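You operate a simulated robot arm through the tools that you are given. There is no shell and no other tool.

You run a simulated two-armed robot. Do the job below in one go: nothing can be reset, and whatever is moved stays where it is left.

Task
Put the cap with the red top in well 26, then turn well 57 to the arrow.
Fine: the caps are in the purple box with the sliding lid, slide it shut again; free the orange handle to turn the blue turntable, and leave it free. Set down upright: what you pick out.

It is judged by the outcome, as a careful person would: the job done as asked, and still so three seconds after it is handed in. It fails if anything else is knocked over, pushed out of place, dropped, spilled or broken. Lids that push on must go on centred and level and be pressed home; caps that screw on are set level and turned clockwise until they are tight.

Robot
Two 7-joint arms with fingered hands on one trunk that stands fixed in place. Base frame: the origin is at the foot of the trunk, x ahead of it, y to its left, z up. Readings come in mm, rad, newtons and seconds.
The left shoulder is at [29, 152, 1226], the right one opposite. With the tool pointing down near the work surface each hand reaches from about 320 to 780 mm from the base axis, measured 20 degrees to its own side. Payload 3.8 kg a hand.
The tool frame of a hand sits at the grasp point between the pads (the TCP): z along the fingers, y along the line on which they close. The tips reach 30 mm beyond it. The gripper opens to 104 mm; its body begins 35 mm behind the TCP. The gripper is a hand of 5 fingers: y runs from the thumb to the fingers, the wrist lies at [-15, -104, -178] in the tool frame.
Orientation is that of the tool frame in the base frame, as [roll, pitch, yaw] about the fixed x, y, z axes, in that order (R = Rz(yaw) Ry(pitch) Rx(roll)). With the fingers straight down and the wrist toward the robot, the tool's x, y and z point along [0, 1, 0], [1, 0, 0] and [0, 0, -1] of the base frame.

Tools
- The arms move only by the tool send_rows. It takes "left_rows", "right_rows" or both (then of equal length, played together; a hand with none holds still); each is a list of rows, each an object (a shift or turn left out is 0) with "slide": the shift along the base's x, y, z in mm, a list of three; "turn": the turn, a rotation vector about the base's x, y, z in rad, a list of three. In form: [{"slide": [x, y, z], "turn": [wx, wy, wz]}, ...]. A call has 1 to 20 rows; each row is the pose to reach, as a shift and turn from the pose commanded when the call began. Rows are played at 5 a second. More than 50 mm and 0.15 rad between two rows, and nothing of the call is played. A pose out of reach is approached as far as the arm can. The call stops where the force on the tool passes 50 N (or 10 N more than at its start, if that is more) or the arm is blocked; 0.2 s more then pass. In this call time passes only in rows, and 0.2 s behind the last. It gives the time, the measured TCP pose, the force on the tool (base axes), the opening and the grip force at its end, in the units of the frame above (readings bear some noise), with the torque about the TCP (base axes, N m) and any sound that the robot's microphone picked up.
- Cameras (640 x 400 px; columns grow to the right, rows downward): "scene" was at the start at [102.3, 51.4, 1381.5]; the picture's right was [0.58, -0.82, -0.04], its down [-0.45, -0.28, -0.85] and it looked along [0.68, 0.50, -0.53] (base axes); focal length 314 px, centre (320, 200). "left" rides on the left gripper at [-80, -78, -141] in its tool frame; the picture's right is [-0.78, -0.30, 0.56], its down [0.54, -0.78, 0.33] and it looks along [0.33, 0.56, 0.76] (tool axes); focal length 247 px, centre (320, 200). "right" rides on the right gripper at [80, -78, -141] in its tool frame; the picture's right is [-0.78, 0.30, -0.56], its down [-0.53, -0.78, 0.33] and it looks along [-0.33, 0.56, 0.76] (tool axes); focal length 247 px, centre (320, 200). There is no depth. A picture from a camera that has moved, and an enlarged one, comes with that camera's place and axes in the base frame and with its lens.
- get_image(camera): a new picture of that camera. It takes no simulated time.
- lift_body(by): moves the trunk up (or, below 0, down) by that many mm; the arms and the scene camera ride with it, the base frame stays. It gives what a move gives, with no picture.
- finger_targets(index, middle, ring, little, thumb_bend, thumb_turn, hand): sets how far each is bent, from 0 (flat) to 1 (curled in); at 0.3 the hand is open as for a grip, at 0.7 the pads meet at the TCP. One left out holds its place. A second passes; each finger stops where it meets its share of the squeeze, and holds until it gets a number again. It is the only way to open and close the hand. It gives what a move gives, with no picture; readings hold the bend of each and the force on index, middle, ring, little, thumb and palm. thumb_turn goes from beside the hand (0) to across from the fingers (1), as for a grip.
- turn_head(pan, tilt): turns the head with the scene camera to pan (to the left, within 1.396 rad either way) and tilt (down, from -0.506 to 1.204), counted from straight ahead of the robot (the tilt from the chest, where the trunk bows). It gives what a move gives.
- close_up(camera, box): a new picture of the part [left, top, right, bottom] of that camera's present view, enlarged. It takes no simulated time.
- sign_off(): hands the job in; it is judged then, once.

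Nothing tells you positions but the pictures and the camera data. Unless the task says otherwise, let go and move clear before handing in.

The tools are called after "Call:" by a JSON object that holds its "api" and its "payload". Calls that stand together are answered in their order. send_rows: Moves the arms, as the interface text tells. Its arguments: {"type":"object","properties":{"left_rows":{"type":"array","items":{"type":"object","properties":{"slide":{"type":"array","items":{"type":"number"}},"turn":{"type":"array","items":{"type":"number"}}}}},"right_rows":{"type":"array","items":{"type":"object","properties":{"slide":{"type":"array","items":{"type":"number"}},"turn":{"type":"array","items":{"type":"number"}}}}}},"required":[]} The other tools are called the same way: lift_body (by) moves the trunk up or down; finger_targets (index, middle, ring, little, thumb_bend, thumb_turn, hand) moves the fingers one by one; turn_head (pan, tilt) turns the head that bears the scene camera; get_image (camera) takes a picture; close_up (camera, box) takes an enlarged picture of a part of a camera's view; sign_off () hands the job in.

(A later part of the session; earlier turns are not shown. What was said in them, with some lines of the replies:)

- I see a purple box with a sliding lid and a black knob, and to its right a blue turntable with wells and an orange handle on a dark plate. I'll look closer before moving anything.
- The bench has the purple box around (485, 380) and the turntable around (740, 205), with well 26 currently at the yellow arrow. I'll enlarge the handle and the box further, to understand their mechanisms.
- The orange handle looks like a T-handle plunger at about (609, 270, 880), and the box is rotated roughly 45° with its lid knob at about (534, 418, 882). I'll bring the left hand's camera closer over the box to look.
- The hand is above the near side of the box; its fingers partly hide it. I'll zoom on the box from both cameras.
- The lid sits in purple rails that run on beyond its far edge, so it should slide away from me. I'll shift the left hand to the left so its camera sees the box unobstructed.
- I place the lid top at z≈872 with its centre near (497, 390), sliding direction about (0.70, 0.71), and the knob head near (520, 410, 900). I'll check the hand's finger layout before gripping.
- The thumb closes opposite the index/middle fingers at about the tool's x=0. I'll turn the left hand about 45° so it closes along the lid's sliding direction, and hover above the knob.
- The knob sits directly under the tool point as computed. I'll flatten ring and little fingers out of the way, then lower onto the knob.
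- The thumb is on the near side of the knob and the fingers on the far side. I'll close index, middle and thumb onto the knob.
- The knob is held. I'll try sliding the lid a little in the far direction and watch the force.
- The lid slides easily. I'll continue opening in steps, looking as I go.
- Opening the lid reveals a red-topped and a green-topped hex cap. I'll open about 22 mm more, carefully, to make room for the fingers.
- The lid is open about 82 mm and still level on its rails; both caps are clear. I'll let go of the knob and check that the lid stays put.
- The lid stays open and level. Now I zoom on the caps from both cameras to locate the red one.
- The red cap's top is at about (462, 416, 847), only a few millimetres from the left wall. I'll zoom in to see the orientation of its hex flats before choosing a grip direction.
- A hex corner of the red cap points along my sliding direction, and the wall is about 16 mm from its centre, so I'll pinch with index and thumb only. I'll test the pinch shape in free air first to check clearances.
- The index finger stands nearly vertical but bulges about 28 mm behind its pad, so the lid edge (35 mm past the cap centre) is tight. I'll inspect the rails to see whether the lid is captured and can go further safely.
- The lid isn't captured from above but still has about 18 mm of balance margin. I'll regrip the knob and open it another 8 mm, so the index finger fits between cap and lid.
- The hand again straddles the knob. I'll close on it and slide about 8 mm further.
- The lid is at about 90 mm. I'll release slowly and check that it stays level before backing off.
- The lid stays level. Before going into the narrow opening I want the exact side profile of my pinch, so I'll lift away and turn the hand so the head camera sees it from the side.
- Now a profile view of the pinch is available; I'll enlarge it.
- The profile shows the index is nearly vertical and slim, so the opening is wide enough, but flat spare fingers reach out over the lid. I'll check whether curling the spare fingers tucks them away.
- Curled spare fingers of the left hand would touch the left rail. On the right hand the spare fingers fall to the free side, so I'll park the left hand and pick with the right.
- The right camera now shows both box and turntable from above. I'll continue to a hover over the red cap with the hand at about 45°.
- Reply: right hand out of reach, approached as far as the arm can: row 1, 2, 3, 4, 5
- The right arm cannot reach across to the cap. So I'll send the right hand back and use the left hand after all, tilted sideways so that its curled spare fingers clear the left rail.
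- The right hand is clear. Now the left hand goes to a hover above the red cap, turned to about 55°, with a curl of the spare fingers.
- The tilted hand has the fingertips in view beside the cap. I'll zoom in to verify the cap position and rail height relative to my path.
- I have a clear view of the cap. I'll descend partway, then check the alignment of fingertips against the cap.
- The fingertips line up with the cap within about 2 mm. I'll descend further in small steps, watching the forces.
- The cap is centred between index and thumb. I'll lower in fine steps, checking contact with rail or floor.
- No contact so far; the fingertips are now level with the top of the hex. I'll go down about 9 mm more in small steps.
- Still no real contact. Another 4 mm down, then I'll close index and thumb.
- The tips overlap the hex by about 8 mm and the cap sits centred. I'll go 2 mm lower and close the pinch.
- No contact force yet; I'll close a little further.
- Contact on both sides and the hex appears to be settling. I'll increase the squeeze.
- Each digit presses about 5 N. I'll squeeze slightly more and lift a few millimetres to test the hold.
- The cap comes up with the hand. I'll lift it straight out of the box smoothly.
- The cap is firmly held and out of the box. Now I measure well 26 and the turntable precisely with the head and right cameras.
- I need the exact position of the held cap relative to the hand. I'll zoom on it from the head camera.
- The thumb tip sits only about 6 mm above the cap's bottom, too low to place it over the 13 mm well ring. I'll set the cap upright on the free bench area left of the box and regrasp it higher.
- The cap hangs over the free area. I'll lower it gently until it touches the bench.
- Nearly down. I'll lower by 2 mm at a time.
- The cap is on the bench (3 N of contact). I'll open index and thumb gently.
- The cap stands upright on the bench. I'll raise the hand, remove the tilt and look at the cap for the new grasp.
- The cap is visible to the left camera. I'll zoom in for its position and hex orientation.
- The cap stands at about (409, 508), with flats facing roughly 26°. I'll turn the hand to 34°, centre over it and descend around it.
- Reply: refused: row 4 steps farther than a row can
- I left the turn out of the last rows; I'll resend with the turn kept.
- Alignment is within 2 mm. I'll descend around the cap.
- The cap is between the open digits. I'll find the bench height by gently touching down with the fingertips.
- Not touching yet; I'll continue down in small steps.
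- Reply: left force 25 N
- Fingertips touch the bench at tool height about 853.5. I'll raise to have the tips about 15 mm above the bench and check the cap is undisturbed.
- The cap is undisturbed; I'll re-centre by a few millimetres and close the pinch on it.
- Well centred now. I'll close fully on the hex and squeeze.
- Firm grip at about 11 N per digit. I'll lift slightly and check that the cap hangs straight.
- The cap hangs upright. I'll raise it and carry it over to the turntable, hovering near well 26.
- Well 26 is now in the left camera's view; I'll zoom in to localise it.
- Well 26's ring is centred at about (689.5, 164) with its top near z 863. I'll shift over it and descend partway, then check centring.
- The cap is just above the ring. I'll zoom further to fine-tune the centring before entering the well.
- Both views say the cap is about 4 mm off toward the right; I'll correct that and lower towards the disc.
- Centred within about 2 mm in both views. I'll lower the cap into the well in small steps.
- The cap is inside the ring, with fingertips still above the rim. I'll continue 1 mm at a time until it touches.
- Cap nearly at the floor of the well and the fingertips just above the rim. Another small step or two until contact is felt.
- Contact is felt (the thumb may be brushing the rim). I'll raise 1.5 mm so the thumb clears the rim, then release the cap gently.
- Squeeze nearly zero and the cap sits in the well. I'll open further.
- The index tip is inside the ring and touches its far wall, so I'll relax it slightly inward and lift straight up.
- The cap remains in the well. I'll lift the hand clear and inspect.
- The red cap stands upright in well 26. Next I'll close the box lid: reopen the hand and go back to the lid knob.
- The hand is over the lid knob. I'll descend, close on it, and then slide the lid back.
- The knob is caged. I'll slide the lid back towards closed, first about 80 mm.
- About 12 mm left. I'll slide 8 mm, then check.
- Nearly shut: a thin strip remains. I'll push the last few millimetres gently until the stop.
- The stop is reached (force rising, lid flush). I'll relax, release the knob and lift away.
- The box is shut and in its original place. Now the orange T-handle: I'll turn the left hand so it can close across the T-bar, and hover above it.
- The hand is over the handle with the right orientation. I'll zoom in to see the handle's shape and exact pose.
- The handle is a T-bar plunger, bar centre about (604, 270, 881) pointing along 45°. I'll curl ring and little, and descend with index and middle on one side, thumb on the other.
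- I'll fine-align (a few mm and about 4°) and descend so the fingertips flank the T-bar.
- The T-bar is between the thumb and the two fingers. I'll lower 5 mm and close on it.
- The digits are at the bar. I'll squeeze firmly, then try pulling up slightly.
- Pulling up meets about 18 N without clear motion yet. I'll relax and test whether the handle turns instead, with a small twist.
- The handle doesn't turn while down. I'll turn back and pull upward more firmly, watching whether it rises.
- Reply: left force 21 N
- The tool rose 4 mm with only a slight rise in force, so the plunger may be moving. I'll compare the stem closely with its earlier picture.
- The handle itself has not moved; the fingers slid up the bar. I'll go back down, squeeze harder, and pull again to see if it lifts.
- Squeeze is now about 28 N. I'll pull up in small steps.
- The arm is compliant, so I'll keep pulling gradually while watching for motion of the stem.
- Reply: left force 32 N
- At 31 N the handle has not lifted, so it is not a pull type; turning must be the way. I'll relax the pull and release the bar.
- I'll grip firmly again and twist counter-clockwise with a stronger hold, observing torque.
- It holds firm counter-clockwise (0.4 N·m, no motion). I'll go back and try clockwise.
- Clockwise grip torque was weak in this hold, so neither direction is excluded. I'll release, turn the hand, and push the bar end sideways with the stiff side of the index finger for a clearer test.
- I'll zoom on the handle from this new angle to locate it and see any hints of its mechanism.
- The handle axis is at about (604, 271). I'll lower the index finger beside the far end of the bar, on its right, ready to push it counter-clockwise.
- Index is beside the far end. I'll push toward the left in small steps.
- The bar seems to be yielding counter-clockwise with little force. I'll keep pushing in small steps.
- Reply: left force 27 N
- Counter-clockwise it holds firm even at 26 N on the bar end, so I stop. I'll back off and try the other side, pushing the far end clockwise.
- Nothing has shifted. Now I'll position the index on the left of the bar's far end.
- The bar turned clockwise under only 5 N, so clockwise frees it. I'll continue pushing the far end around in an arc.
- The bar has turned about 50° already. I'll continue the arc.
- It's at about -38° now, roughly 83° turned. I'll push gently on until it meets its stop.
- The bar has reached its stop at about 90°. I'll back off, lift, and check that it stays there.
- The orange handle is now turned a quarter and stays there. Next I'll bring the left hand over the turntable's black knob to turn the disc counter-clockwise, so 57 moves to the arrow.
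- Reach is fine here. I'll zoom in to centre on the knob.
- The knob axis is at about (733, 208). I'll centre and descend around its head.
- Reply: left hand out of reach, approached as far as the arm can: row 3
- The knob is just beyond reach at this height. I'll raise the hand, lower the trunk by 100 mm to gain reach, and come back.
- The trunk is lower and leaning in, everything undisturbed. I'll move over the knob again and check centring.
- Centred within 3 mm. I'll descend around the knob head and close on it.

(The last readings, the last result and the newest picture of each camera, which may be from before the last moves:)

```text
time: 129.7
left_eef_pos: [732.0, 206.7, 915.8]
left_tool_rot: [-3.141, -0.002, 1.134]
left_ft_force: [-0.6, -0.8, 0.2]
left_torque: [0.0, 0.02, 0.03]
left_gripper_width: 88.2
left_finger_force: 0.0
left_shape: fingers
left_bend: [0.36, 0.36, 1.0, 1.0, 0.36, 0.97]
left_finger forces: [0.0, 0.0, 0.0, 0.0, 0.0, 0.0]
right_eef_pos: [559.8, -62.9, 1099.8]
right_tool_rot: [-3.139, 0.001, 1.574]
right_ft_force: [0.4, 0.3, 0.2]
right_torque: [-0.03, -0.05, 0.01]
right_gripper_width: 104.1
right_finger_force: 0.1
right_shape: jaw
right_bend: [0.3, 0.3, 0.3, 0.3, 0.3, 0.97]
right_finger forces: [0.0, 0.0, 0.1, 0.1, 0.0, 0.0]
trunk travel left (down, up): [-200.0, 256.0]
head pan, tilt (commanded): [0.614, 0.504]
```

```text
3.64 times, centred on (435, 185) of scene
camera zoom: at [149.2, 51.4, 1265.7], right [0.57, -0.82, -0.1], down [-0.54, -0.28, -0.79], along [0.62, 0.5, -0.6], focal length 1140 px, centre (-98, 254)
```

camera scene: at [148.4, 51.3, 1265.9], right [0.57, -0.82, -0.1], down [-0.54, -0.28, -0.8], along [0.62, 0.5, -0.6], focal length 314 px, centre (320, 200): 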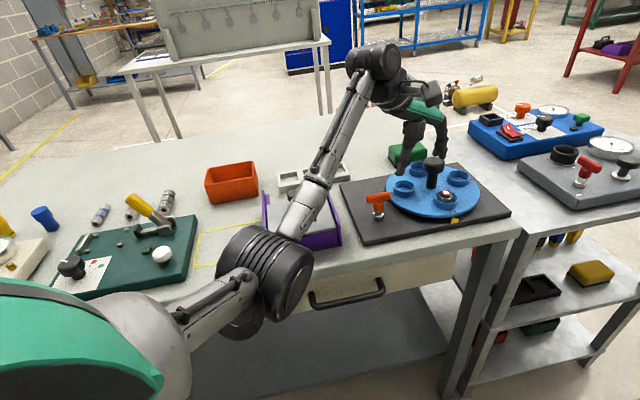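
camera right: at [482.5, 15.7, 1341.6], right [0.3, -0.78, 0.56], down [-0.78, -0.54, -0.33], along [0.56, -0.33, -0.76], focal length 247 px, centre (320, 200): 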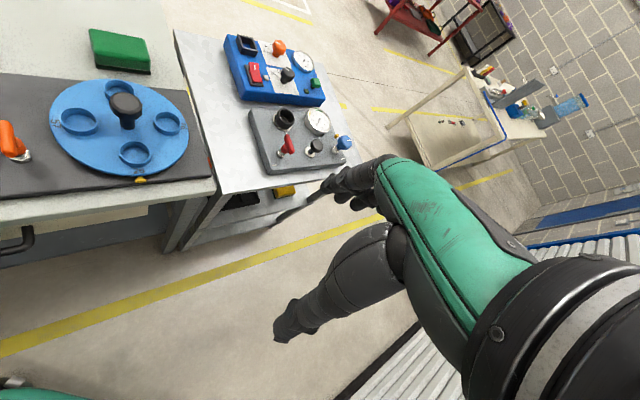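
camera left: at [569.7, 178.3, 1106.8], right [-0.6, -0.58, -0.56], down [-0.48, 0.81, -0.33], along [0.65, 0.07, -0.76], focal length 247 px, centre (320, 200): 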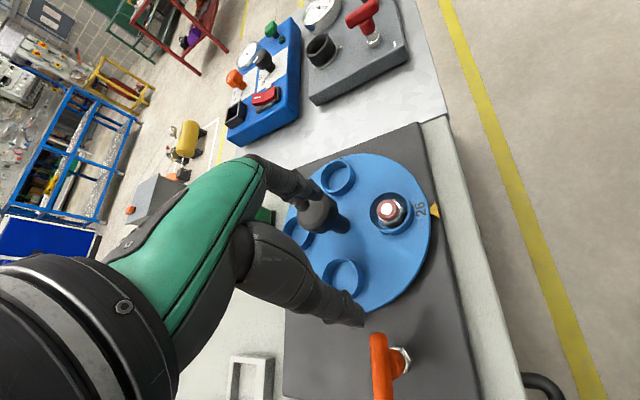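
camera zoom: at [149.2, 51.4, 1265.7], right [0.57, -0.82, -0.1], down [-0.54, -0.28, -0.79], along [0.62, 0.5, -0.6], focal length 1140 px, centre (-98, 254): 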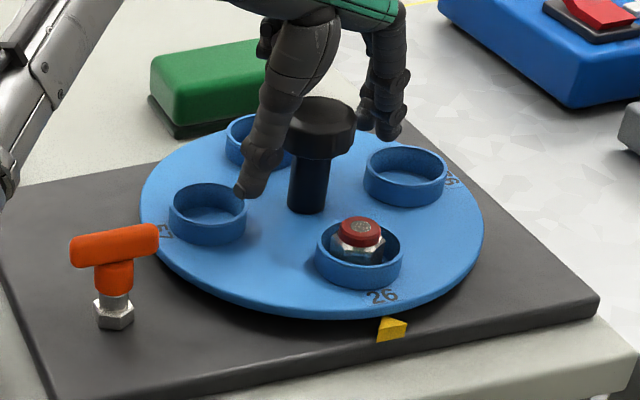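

The thumb and fingers straddle the knob head. I'll close on it.

Call:
{"api": "finger_targets", "payload": {"hand": "left", "index": 0.55, "middle": 0.55, "thumb_bend": 0.55}}

Call:
{"api": "finger_targets", "payload": {"hand": "left", "index": 0.66, "middle": 0.66, "thumb_bend": 0.68}}

Call:
{"api": "close_up", "payload": {"camera": "left", "box": [250, 130, 450, 330]}}

Call:
{"api": "close_up", "payload": {"camera": "scene", "box": [370, 130, 500, 240]}}

```text
time: 130.7
left_eef_pos: [731.5, 206.4, 915.0]
left_tool_rot: [-3.141, 0.0, 1.134]
left_ft_force: [-1.1, 0.6, 0.5]
left_torque: [0.02, 0.01, -0.01]
left_gripper_width: 39.7
left_finger_force: 0.0
left_shape: fingers
left_bend: [0.55, 0.55, 1.0, 1.0, 0.55, 0.97]
left_finger forces: [0.0, 0.1, 0.0, 0.0, 0.0, 0.0]
right_eef_pos: [560.1, -62.6, 1099.1]
right_tool_rot: [-3.14, 0.0, 1.574]
right_ft_force: [-0.2, -0.7, -0.2]
right_torque: [-0.01, -0.04, 0.01]
right_gripper_width: 103.9
right_finger_force: 0.1
right_shape: jaw
right_bend: [0.3, 0.3, 0.3, 0.3, 0.3, 0.97]
right_finger forces: [0.0, 0.0, 0.1, 0.0, 0.1, 0.0]
trunk travel left (down, up): [-200.0, 256.0]
head pan, tilt (commanded): [0.614, 0.504]
```

```text
time: 131.7
left_eef_pos: [731.2, 206.1, 915.2]
left_tool_rot: [-3.14, 0.001, 1.134]
left_ft_force: [-3.8, 1.3, -2.6]
left_torque: [0.02, 0.04, -0.03]
left_gripper_width: 28.0
left_finger_force: 7.7
left_shape: fingers
left_bend: [0.61, 0.65, 1.0, 1.0, 0.6, 0.97]
left_finger forces: [4.6, 0.9, 0.0, 0.0, 9.4, 0.0]
right_eef_pos: [560.0, -62.6, 1099.9]
right_tool_rot: [-3.14, -0.001, 1.574]
right_ft_force: [-0.1, 0.0, 0.5]
right_torque: [0.03, 0.0, 0.01]
right_gripper_width: 103.9
right_finger_force: 0.0
right_shape: jaw
right_bend: [0.3, 0.3, 0.3, 0.3, 0.3, 0.97]
right_finger forces: [0.0, 0.0, 0.1, 0.0, 0.0, 0.1]
trunk travel left (down, up): [-200.0, 256.0]
head pan, tilt (commanded): [0.614, 0.504]
```

```text
2.00 times, centred on (350, 230) of left
camera zoom: at [626.7, 166.2, 1055.8], right [-0.6, -0.58, -0.56], down [-0.48, 0.81, -0.33], along [0.64, 0.07, -0.76], focal length 494 px, centre (260, 140)
```

zoom: 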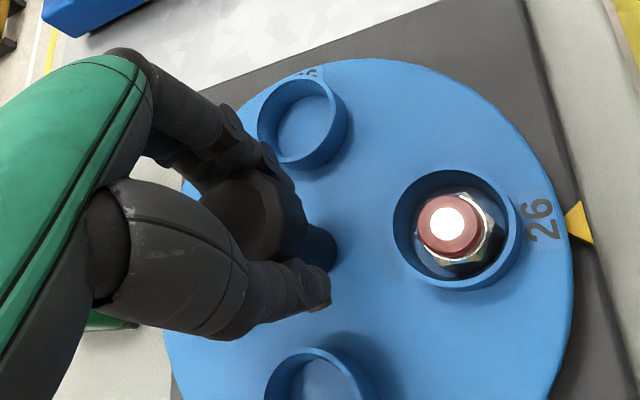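

```text
3.64 times, centred on (435, 185) of scene
camera zoom: at [148.8, 51.6, 1265.7], right [0.57, -0.82, -0.1], down [-0.54, -0.28, -0.79], along [0.62, 0.5, -0.6], focal length 1140 px, centre (-98, 254)
```

zoom: 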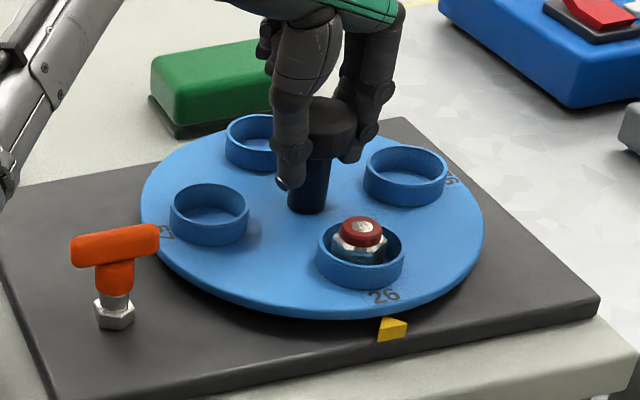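

The knob is held. I'll twist counter-clockwise a little and see if the disc follows.

Call:
{"api": "send_rows", "payload": {"left_rows": [{"slide": [0.2, -0.1, 0], "turn": [0, 0, 0.07]}, {"slide": [0.5, -0.2, 0], "turn": [0, 0, 0.15]}, {"slide": [0.7, -0.3, 0], "turn": [0, 0, 0.22]}]}}

Call:
{"api": "close_up", "payload": {"camera": "scene", "box": [370, 130, 500, 240]}}

```text
time: 132.5
left_eef_pos: [732.5, 207.1, 914.6]
left_tool_rot: [-3.14, 0.0, 1.356]
left_ft_force: [-7.4, 1.5, -4.9]
left_torque: [0.03, 0.09, -0.01]
left_gripper_width: 27.9
left_finger_force: 7.6
left_shape: fingers
left_bend: [0.62, 0.66, 1.0, 1.0, 0.6, 0.97]
left_finger forces: [3.5, 0.7, 0.1, 0.0, 11.2, 0.0]
right_eef_pos: [559.1, -61.1, 1099.8]
right_tool_rot: [3.141, 0.0, 1.573]
right_ft_force: [-0.7, 0.2, 0.2]
right_torque: [-0.05, -0.01, -0.02]
right_gripper_width: 103.9
right_finger_force: 0.1
right_shape: jaw
right_bend: [0.3, 0.3, 0.3, 0.3, 0.3, 0.97]
right_finger forces: [0.0, 0.0, 0.0, 0.1, 0.0, 0.0]
trunk travel left (down, up): [-200.0, 256.0]
head pan, tilt (commanded): [0.614, 0.504]
```

```text
3.64 times, centred on (435, 185) of scene
camera zoom: at [148.6, 51.8, 1265.7], right [0.57, -0.82, -0.1], down [-0.54, -0.28, -0.79], along [0.62, 0.5, -0.6], focal length 1140 px, centre (-98, 254)
```

zoom: 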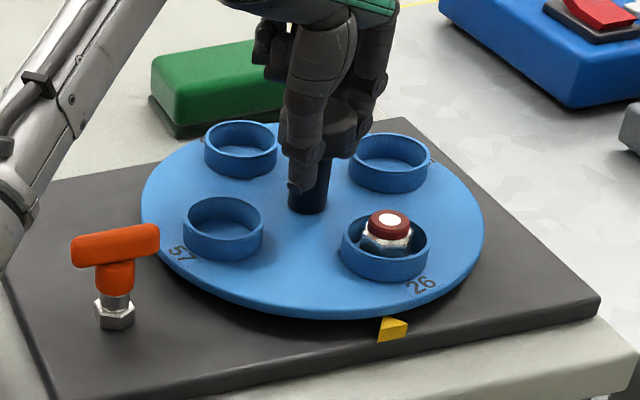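

The disc turns freely with the knob, so the handle is freed. I'll continue turning in steps.

Call:
{"api": "send_rows", "payload": {"left_rows": [{"slide": [-0.5, 0, 0], "turn": [0, 0, 0.09]}, {"slide": [-0.8, -0.2, 0], "turn": [0, 0, 0.18]}, {"slide": [-1, -0.4, 0], "turn": [0, 0, 0.27]}, {"slide": [-1, -0.6, 0], "turn": [0, 0, 0.36]}, {"slide": [-1, -0.8, 0], "turn": [0, 0, 0.45]}, {"slide": [-1, -1, 0], "turn": [0, 0, 0.54]}, {"slide": [-1, -1, 0], "turn": [0, 0, 0.63]}, {"slide": [-1, -1, 0], "turn": [0, 0, 0.72]}]}}

Call:
{"api": "close_up", "payload": {"camera": "scene", "box": [370, 130, 500, 240]}}

Call:
{"api": "get_image", "payload": {"camera": "left"}}

```text
time: 134.3
left_eef_pos: [733.1, 205.8, 914.7]
left_tool_rot: [3.141, 0.0, 2.075]
left_ft_force: [-1.2, 1.6, -4.3]
left_torque: [0.08, -0.03, -0.05]
left_gripper_width: 27.0
left_finger_force: 7.1
left_shape: fingers
left_bend: [0.61, 0.64, 1.0, 1.0, 0.61, 0.97]
left_finger forces: [5.1, 2.1, 0.0, 0.0, 6.7, 0.1]
right_eef_pos: [562.0, -61.5, 1099.5]
right_tool_rot: [-3.138, 0.0, 1.572]
right_ft_force: [0.8, -0.6, 0.1]
right_torque: [0.04, -0.02, -0.05]
right_gripper_width: 103.8
right_finger_force: 0.2
right_shape: jaw
right_bend: [0.3, 0.3, 0.3, 0.3, 0.3, 0.97]
right_finger forces: [0.0, 0.0, 0.0, 0.0, 0.1, 0.1]
trunk travel left (down, up): [-200.0, 256.0]
head pan, tilt (commanded): [0.614, 0.504]
```

```text
3.64 times, centred on (435, 185) of scene
camera zoom: at [149.6, 51.4, 1265.7], right [0.57, -0.82, -0.1], down [-0.54, -0.28, -0.79], along [0.62, 0.5, -0.6], focal length 1140 px, centre (-98, 254)
```

zoom: 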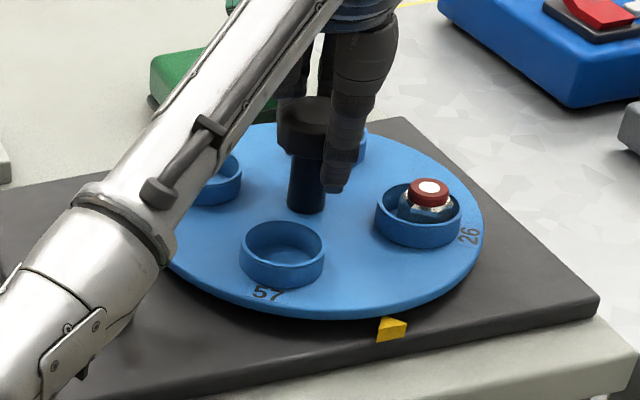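

```text
taken
camera left: at [703.5, 97.1, 1056.5], right [0.12, -0.82, -0.56], down [-0.94, 0.09, -0.33], along [0.32, 0.56, -0.76], focal length 247 px, centre (320, 200)
```

left: 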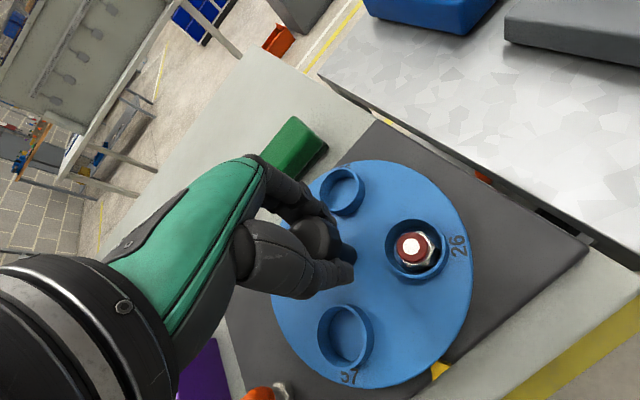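

54° done; about 36° remain. The cap rides along upright. I'll continue.

Call:
{"api": "send_rows", "payload": {"left_rows": [{"slide": [0, 0, 0], "turn": [0, 0, 0.09]}, {"slide": [0, -0.3, 0], "turn": [0, 0, 0.18]}, {"slide": [0, -0.6, 0], "turn": [0, 0, 0.27]}, {"slide": [0, -0.8, 0], "turn": [0, 0, 0.36]}, {"slide": [0, -1, 0], "turn": [0, 0, 0.45]}]}}

Call:
{"api": "close_up", "payload": {"camera": "scene", "box": [370, 130, 500, 240]}}

Call:
{"api": "close_up", "payload": {"camera": "left", "box": [270, 150, 500, 390]}}

```text
time: 135.5
left_eef_pos: [733.9, 204.3, 915.5]
left_tool_rot: [-3.14, -0.001, 2.525]
left_ft_force: [1.6, 3.8, -2.4]
left_torque: [0.1, 0.0, -0.05]
left_gripper_width: 26.5
left_finger_force: 7.2
left_shape: fingers
left_bend: [0.59, 0.63, 1.0, 1.0, 0.62, 0.98]
left_finger forces: [6.7, 3.3, 0.0, 0.0, 5.5, 0.1]
right_eef_pos: [562.0, -61.7, 1098.7]
right_tool_rot: [-3.141, 0.0, 1.572]
right_ft_force: [0.1, 0.1, -1.1]
right_torque: [-0.02, 0.02, 0.04]
right_gripper_width: 104.0
right_finger_force: 0.1
right_shape: jaw
right_bend: [0.3, 0.3, 0.3, 0.3, 0.3, 0.97]
right_finger forces: [0.0, 0.0, 0.0, 0.0, 0.1, 0.0]
trunk travel left (down, up): [-200.0, 256.0]
head pan, tilt (commanded): [0.614, 0.504]
```

```text
3.64 times, centred on (435, 185) of scene
camera zoom: at [149.6, 52.0, 1265.7], right [0.57, -0.82, -0.1], down [-0.54, -0.28, -0.79], along [0.62, 0.5, -0.6], focal length 1140 px, centre (-98, 254)
```

zoom: 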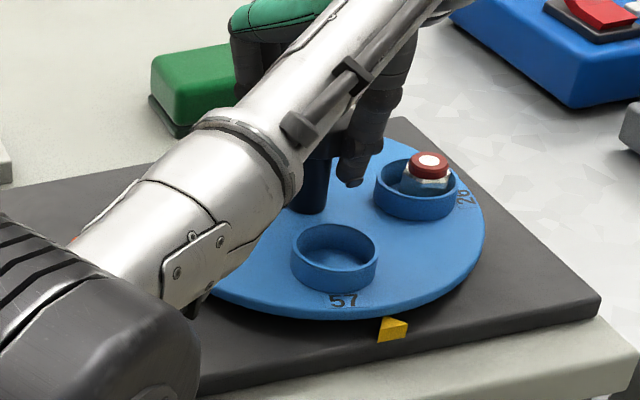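

```text
1.67 times, centred on (385, 270) of left
camera zoom: at [753.6, 94.6, 1056.2], right [0.46, -0.69, -0.56], down [-0.89, -0.33, -0.33], along [0.05, 0.65, -0.76], focal length 412 px, centre (212, 83)
```

zoom: 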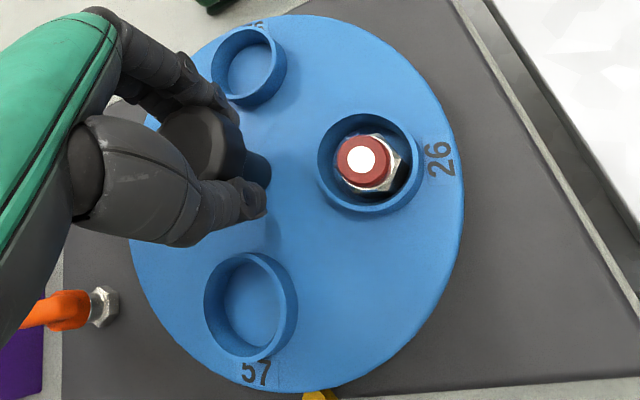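

About 10° remain. I'll finish the rotation in two small steps.

Call:
{"api": "send_rows", "payload": {"left_rows": [{"slide": [0, 0, 0], "turn": [0, 0, 0.06]}, {"slide": [0, -0.3, 0], "turn": [0, 0, 0.12]}, {"slide": [0, -0.5, 0], "turn": [0, 0, 0.17]}]}}

Call:
{"api": "close_up", "payload": {"camera": "scene", "box": [400, 160, 500, 240]}}

Call:
{"api": "close_up", "payload": {"camera": "left", "box": [270, 170, 500, 400]}}

Call:
{"api": "get_image", "payload": {"camera": "right"}}

```text
time: 136.3
left_eef_pos: [729.7, 204.6, 915.2]
left_tool_rot: [3.141, 0.001, 2.695]
left_ft_force: [9.9, 5.2, -1.9]
left_torque: [0.15, -0.16, -0.04]
left_gripper_width: 27.2
left_finger_force: 9.5
left_shape: fingers
left_bend: [0.57, 0.63, 1.0, 1.0, 0.64, 0.96]
left_finger forces: [10.6, 3.1, 0.0, 0.0, 5.3, 0.0]
left hand out of reach, approached as far as the arm can: row 3
right_eef_pos: [562.3, -62.1, 1098.2]
right_tool_rot: [-3.138, 0.0, 1.573]
right_ft_force: [0.0, -0.2, -0.2]
right_torque: [0.01, 0.03, 0.01]
right_gripper_width: 104.1
right_finger_force: 0.0
right_shape: jaw
right_bend: [0.3, 0.3, 0.3, 0.3, 0.3, 0.97]
right_finger forces: [0.0, 0.1, 0.0, 0.0, 0.1, 0.0]
trunk travel left (down, up): [-200.0, 256.0]
head pan, tilt (commanded): [0.614, 0.504]
```

```text
5.00 times, centred on (450, 200) of scene
camera zoom: at [151.5, 52.1, 1265.4], right [0.57, -0.82, -0.1], down [-0.54, -0.28, -0.79], along [0.62, 0.5, -0.6], focal length 1568 px, centre (-330, 200)
```

zoom: 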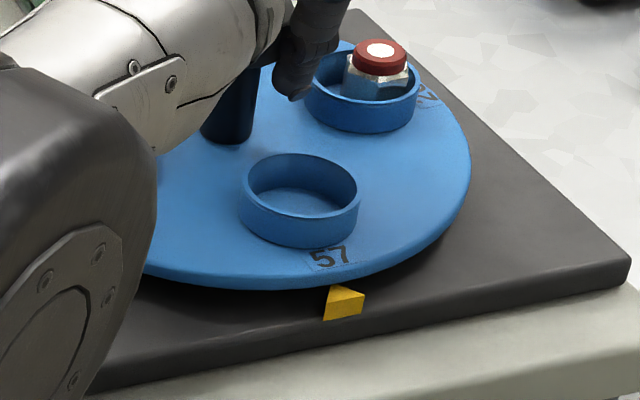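

```text
1.74 times, centred on (385, 285) of left
camera zoom: at [768.8, 99.1, 1056.2], right [0.57, -0.6, -0.56], down [-0.82, -0.47, -0.33], along [-0.06, 0.65, -0.76], focal length 430 px, centre (207, 52)
```

zoom: 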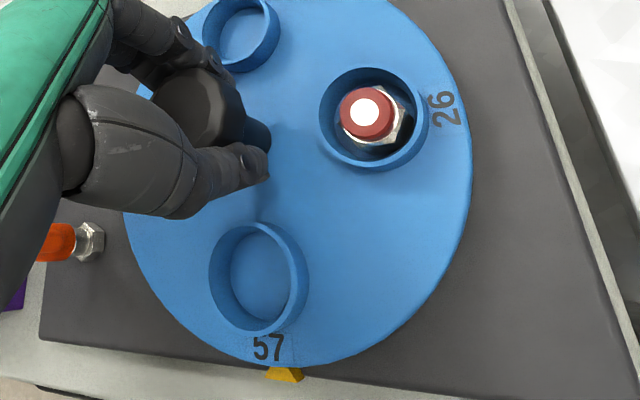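

```text
taken
camera right: at [485.0, 17.7, 1239.6], right [0.3, -0.78, 0.56], down [-0.78, -0.54, -0.33], along [0.55, -0.33, -0.76], focal length 247 px, centre (320, 200)
```

right: 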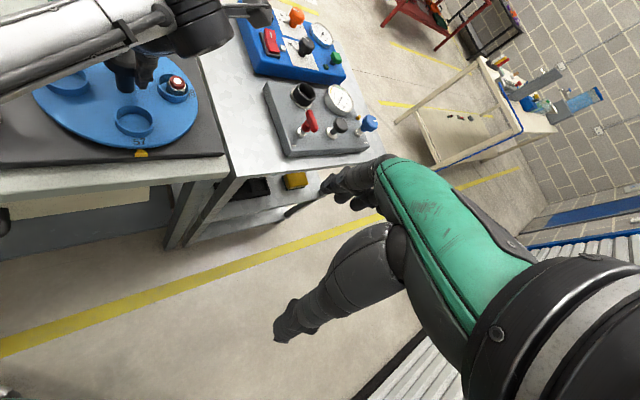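

57 is now practically at the arrow. I'll zoom in to judge the alignment precisely.

Call:
{"api": "close_up", "payload": {"camera": "right", "box": [20, 60, 210, 170]}}

Call:
{"api": "close_up", "payload": {"camera": "left", "box": [370, 320, 470, 400]}}

```text
3.37 times, centred on (115, 115) of right
camera zoom: at [485.0, 17.7, 1239.6], right [0.3, -0.78, 0.56], down [-0.78, -0.54, -0.33], along [0.55, -0.33, -0.76], focal length 832 px, centre (1010, 486)
```

zoom: 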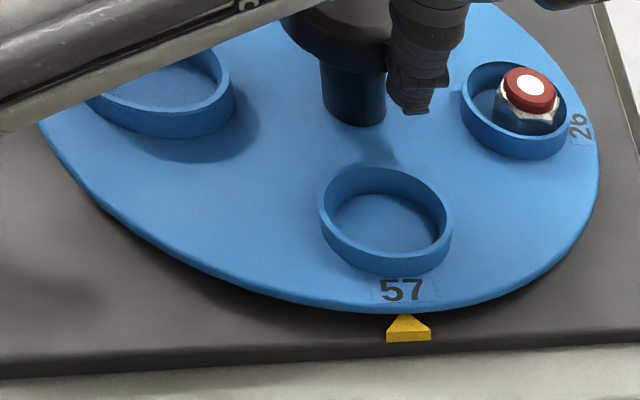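

```text
5.00 times, centred on (420, 360) of left
camera zoom: at [768.8, 99.1, 1056.2], right [0.57, -0.6, -0.56], down [-0.82, -0.47, -0.33], along [-0.06, 0.65, -0.76], focal length 1235 px, centre (-180, -600)
```

zoom: 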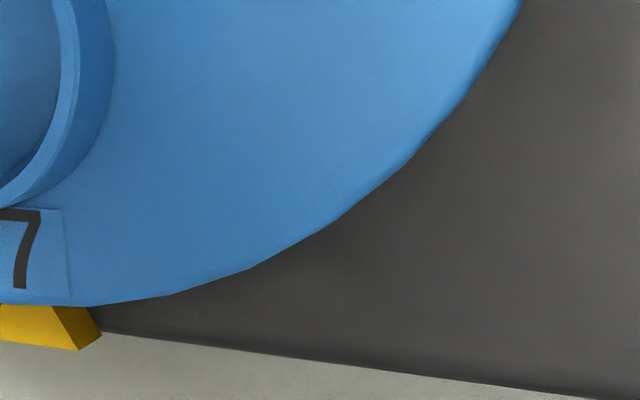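

57 lines up with the arrow. I'll release the knob gently and lift clear.

Call:
{"api": "finger_targets", "payload": {"hand": "left", "index": 0.56, "middle": 0.56, "thumb_bend": 0.57}}

Call:
{"api": "finger_targets", "payload": {"hand": "left", "index": 0.38, "middle": 0.38, "thumb_bend": 0.38}}

Call:
{"api": "close_up", "payload": {"camera": "right", "box": [20, 60, 210, 170]}}

```text
time: 137.3
left_eef_pos: [729.4, 204.7, 916.3]
left_tool_rot: [3.141, -0.002, 2.693]
left_ft_force: [4.0, 0.6, 0.6]
left_torque: [-0.01, -0.08, -0.07]
left_gripper_width: 40.2
left_finger_force: 1.2
left_shape: fingers
left_bend: [0.53, 0.56, 1.0, 1.0, 0.56, 0.97]
left_finger forces: [3.1, 0.0, 0.1, 0.0, 0.1, 0.0]
right_eef_pos: [561.7, -62.1, 1099.9]
right_tool_rot: [-3.14, 0.001, 1.571]
right_ft_force: [0.0, 0.4, 0.4]
right_torque: [-0.04, 0.0, -0.01]
right_gripper_width: 103.8
right_finger_force: 0.1
right_shape: jaw
right_bend: [0.3, 0.3, 0.3, 0.3, 0.3, 0.97]
right_finger forces: [0.0, 0.0, 0.0, 0.0, 0.1, 0.1]
trunk travel left (down, up): [-200.0, 256.0]
head pan, tilt (commanded): [0.614, 0.504]
```

```text
time: 138.3
left_eef_pos: [728.9, 203.7, 917.1]
left_tool_rot: [-3.141, -0.001, 2.693]
left_ft_force: [-0.2, -0.5, 0.2]
left_torque: [0.02, 0.01, 0.03]
left_gripper_width: 82.4
left_finger_force: 0.0
left_shape: fingers
left_bend: [0.38, 0.38, 1.0, 1.0, 0.38, 0.97]
left_finger forces: [0.0, 0.0, 0.0, 0.1, 0.0, 0.0]
right_eef_pos: [560.9, -63.5, 1098.3]
right_tool_rot: [-3.14, -0.001, 1.572]
right_ft_force: [-0.5, 0.8, -0.1]
right_torque: [0.02, 0.02, -0.04]
right_gripper_width: 103.8
right_finger_force: 0.1
right_shape: jaw
right_bend: [0.3, 0.3, 0.3, 0.3, 0.3, 0.97]
right_finger forces: [0.1, 0.0, 0.0, 0.1, 0.0, 0.0]
trunk travel left (down, up): [-200.0, 256.0]
head pan, tilt (commanded): [0.614, 0.504]
```

```text
3.37 times, centred on (115, 115) of right
camera zoom: at [482.7, 16.8, 1240.6], right [0.3, -0.78, 0.56], down [-0.78, -0.54, -0.33], along [0.56, -0.33, -0.76], focal length 832 px, centre (1010, 486)
```

zoom: 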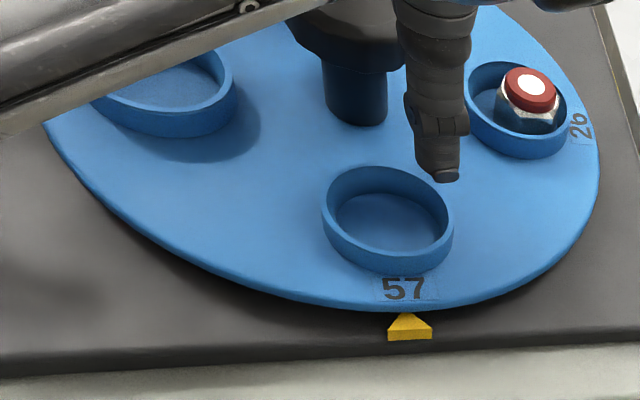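

Released and unchanged. I'll lift the hand straight up and retreat to a clear place.

Call:
{"api": "send_rows", "payload": {"left_rows": [{"slide": [0, 0, 30]}, {"slide": [0, 0, 65]}, {"slide": [0, 0, 100]}, {"slide": [-20, 10, 130], "turn": [0, 0, -0.12]}, {"slide": [-55, 30, 150], "turn": [0, 0, -0.25]}, {"slide": [-95, 55, 160], "turn": [0, 0, -0.38]}, {"slide": [-135, 80, 165], "turn": [0, 0, -0.5]}, {"slide": [-175, 105, 165], "turn": [0, 0, -0.62]}, {"slide": [-215, 130, 165], "turn": [0, 0, -0.74]}, {"slide": [-255, 155, 165], "turn": [0, 0, -0.86]}, {"slide": [-295, 180, 165], "turn": [0, 0, -0.98]}]}}

Call:
{"api": "get_image", "payload": {"camera": "scene"}}

Call:
{"api": "close_up", "payload": {"camera": "right", "box": [0, 40, 240, 190]}}

Call:
{"api": "get_image", "payload": {"camera": "left"}}

```text
time: 140.7
left_eef_pos: [439.1, 399.6, 1076.4]
left_tool_rot: [-3.141, 0.001, 1.714]
left_ft_force: [0.1, 0.5, -0.4]
left_torque: [-0.03, 0.0, 0.02]
left_gripper_width: 82.4
left_finger_force: 0.1
left_shape: fingers
left_bend: [0.38, 0.38, 1.0, 1.0, 0.38, 0.97]
left_finger forces: [0.0, 0.1, 0.0, 0.0, 0.1, 0.1]
left hand out of reach, approached as far as the arm can: row 10, 11
right_eef_pos: [559.8, -62.2, 1100.4]
right_tool_rot: [3.141, 0.004, 1.573]
right_ft_force: [-0.7, -0.1, 0.4]
right_torque: [-0.03, -0.02, -0.03]
right_gripper_width: 104.1
right_finger_force: 0.0
right_shape: jaw
right_bend: [0.3, 0.3, 0.3, 0.3, 0.3, 0.97]
right_finger forces: [0.1, 0.0, 0.0, 0.1, 0.1, 0.0]
trunk travel left (down, up): [-200.0, 256.0]
head pan, tilt (commanded): [0.614, 0.504]
```

```text
taken
camera scene: at [148.3, 52.5, 1265.8], right [0.57, -0.82, -0.1], down [-0.54, -0.28, -0.79], along [0.62, 0.5, -0.6], focal length 314 px, centre (320, 200)
```

scene: 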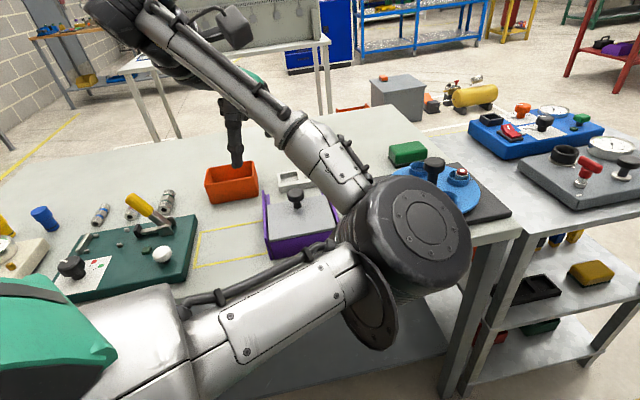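

```text
2.67 times, centred on (120, 115) of right
camera zoom: at [481.9, 18.1, 1241.0], right [0.3, -0.78, 0.56], down [-0.78, -0.54, -0.33], along [0.56, -0.33, -0.76], focal length 659 px, centre (853, 427)
```

zoom: 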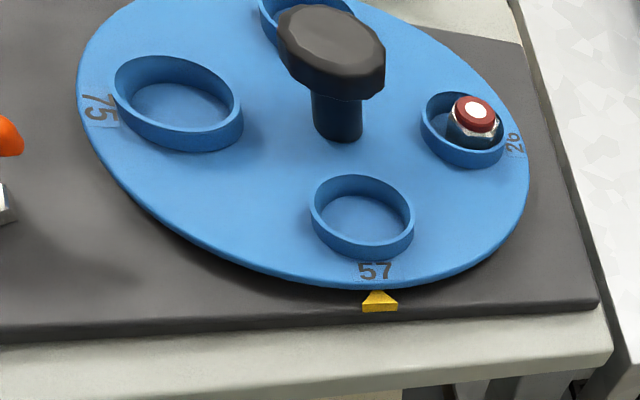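

```text
taken
camera left: at [373.0, 308.3, 1217.1], right [-0.18, -0.81, -0.56], down [-0.85, 0.42, -0.33], along [0.5, 0.41, -0.76], focal length 247 px, centre (320, 200)
```

left: 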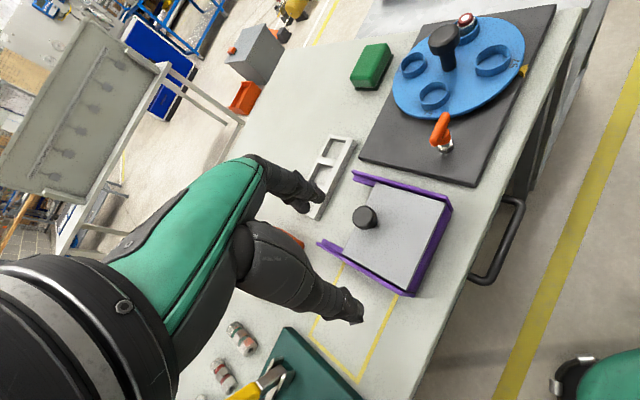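

57 is at the arrow and the cap is upright in well 26. I'll raise the trunk back and check everything with clear views.

Call:
{"api": "lift_body", "payload": {"by": 100}}

Call:
{"api": "get_image", "payload": {"camera": "scene"}}

Call:
{"api": "close_up", "payload": {"camera": "left", "box": [340, 0, 560, 200]}}

Call:
{"api": "close_up", "payload": {"camera": "right", "box": [0, 60, 220, 210]}}

```text
time: 142.1
left_eef_pos: [443.2, 398.9, 1180.3]
left_tool_rot: [-3.14, -0.004, 1.714]
left_ft_force: [0.5, 0.2, -0.5]
left_torque: [0.04, 0.0, 0.03]
left_gripper_width: 82.9
left_finger_force: 0.1
left_shape: fingers
left_bend: [0.38, 0.38, 1.0, 1.0, 0.38, 0.97]
left_finger forces: [0.1, 0.0, 0.0, 0.0, 0.1, 0.0]
right_eef_pos: [561.4, -62.0, 1198.4]
right_tool_rot: [-3.138, 0.0, 1.571]
right_ft_force: [0.2, 0.6, -0.1]
right_torque: [-0.02, 0.0, -0.02]
right_gripper_width: 104.0
right_finger_force: 0.1
right_shape: jaw
right_bend: [0.3, 0.3, 0.3, 0.3, 0.3, 0.97]
right_finger forces: [0.0, 0.0, 0.1, 0.0, 0.0, 0.1]
trunk travel left (down, up): [-300.0, 156.0]
head pan, tilt (commanded): [0.614, 0.504]
```

```text
taken
camera scene: at [102.7, 51.2, 1381.5], right [0.58, -0.82, -0.04], down [-0.45, -0.28, -0.85], along [0.68, 0.5, -0.53], focal length 314 px, centre (320, 200)
```

scene: 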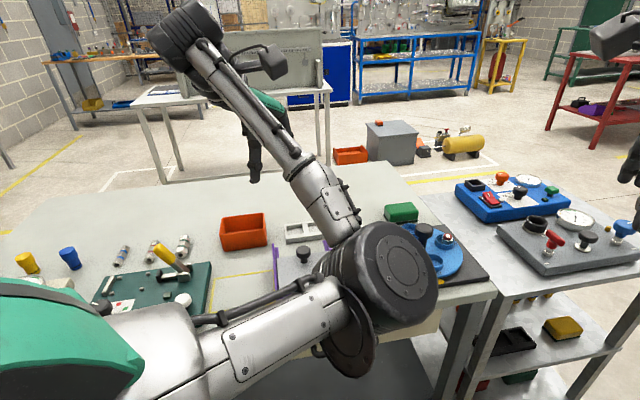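

```text
2.00 times, centred on (450, 100) of left
camera zoom: at [376.6, 307.6, 1320.9], right [-0.18, -0.81, -0.56], down [-0.85, 0.42, -0.33], along [0.5, 0.41, -0.76], focal length 494 px, centre (60, 400)
```

zoom: 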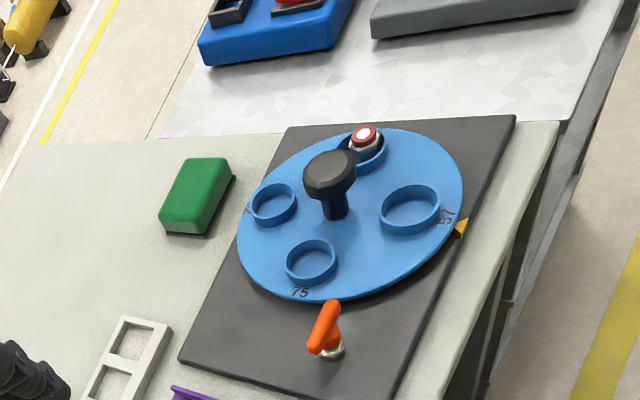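

```text
2.67 times, centred on (110, 135) of right
camera zoom: at [483.1, 16.8, 1340.1], right [0.3, -0.78, 0.56], down [-0.78, -0.54, -0.33], along [0.55, -0.33, -0.76], focal length 659 px, centre (880, 373)
```

zoom: 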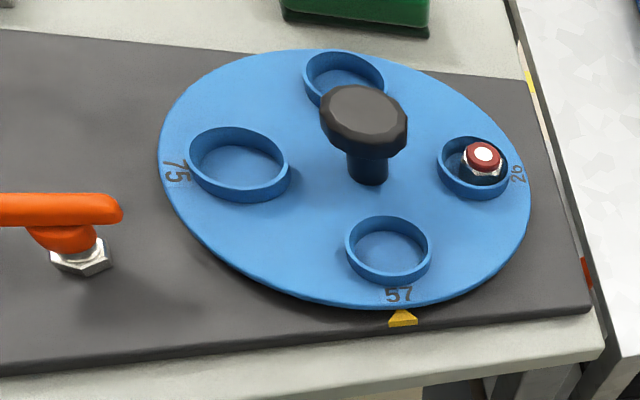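

All is as wanted: 57 at the arrow, cap upright, handle in its freed position. I'll bring the left hand back near its starting place for a clear final look.

Call:
{"api": "send_rows", "payload": {"left_rows": [{"slide": [-35, 4, 15], "turn": [0, 0, -0.035]}, {"slide": [-70, 8, 30], "turn": [0, 0, -0.07]}, {"slide": [-105, 12, 40], "turn": [0, 0, -0.105]}, {"slide": [-138, 17, 45], "turn": [0, 0, -0.14]}]}}

Call:
{"api": "get_image", "payload": {"camera": "scene"}}

Call:
{"api": "close_up", "payload": {"camera": "scene", "box": [360, 190, 500, 310]}}

Call:
{"api": "close_up", "payload": {"camera": "left", "box": [310, 20, 520, 240]}}

```text
time: 143.1
left_eef_pos: [303.4, 417.1, 1226.9]
left_tool_rot: [-3.141, 0.001, 1.571]
left_ft_force: [-0.9, 0.2, 0.2]
left_torque: [0.02, -0.01, -0.01]
left_gripper_width: 83.1
left_finger_force: 0.1
left_shape: fingers
left_bend: [0.38, 0.38, 1.0, 1.0, 0.38, 0.97]
left_finger forces: [0.0, 0.0, 0.0, 0.0, 0.1, 0.0]
left hand out of reach, approached as far as the arm can: row 2, 3
right_eef_pos: [558.3, -63.1, 1199.7]
right_tool_rot: [-3.141, 0.001, 1.573]
right_ft_force: [-0.4, 0.7, 0.9]
right_torque: [-0.01, -0.01, 0.0]
right_gripper_width: 103.5
right_finger_force: 0.0
right_shape: jaw
right_bend: [0.3, 0.3, 0.3, 0.3, 0.3, 0.97]
right_finger forces: [0.0, 0.1, 0.0, 0.0, 0.0, 0.0]
trunk travel left (down, up): [-300.0, 156.0]
head pan, tilt (commanded): [0.614, 0.504]
```

```text
taken
camera scene: at [101.0, 50.9, 1381.7], right [0.58, -0.82, -0.04], down [-0.45, -0.28, -0.85], along [0.68, 0.5, -0.53], focal length 314 px, centre (320, 200)
```

scene: 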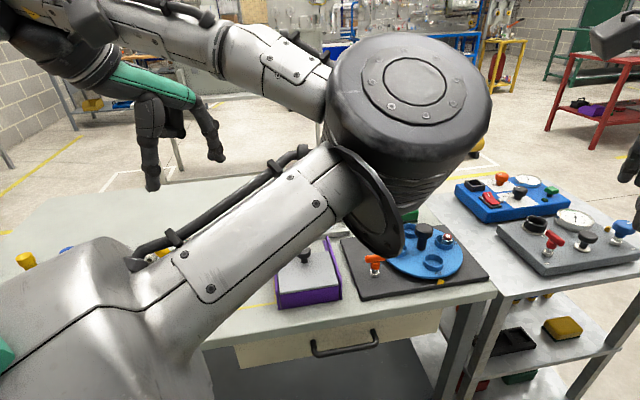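

```text
3.33 times, centred on (430, 250) of scene
camera zoom: at [101.0, 50.9, 1381.7], right [0.58, -0.82, -0.04], down [-0.45, -0.28, -0.85], along [0.68, 0.5, -0.53], focal length 1045 px, centre (-47, 33)
```

zoom: 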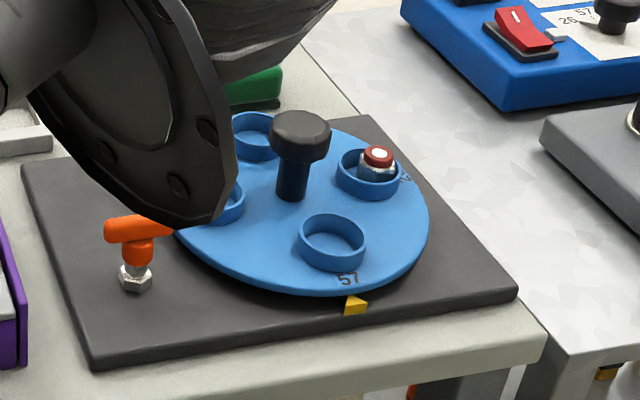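

```text
1.82 times, centred on (415, 130) of left
camera zoom: at [225.7, 335.9, 1368.2], right [-0.3, -0.78, -0.56], down [-0.78, 0.53, -0.33], along [0.56, 0.34, -0.76], focal length 449 px, centre (147, 327)
```

zoom: 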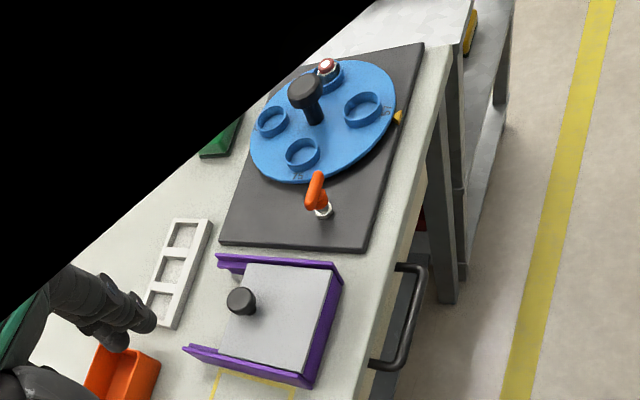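

The final check shows the box shut, the red cap upright in well 26, 57 at the arrow, the orange handle left in its freed position, and nothing else disturbed. Both hands are clear, so I hand the job in.

Call:
{"api": "sign_off", "payload": {}}

```text
The job is handed in.
```

The job is done and handed in; the last pictures before handing in showed everything as asked.

- **Cap:** the red-topped cap stands upright in well 26. I set it down on the bench once on the way, to get a higher grip on it.
- **Box:** the purple box is slid shut to its stop and has not moved.
- **Handle:** the orange handle would not lift or turn counter-clockwise, though I pulled it with about 31 N and pushed it with about 26 N while finding that out. A quarter-turn clockwise freed it. I left it there, at its stop.
- **Turntable:** well 57 is at the yellow arrow. The disc turned freely, and the cap rode along without shifting.

I saw nothing else knocked, dropped or pushed out of place. Both hands are open and clear of the work.
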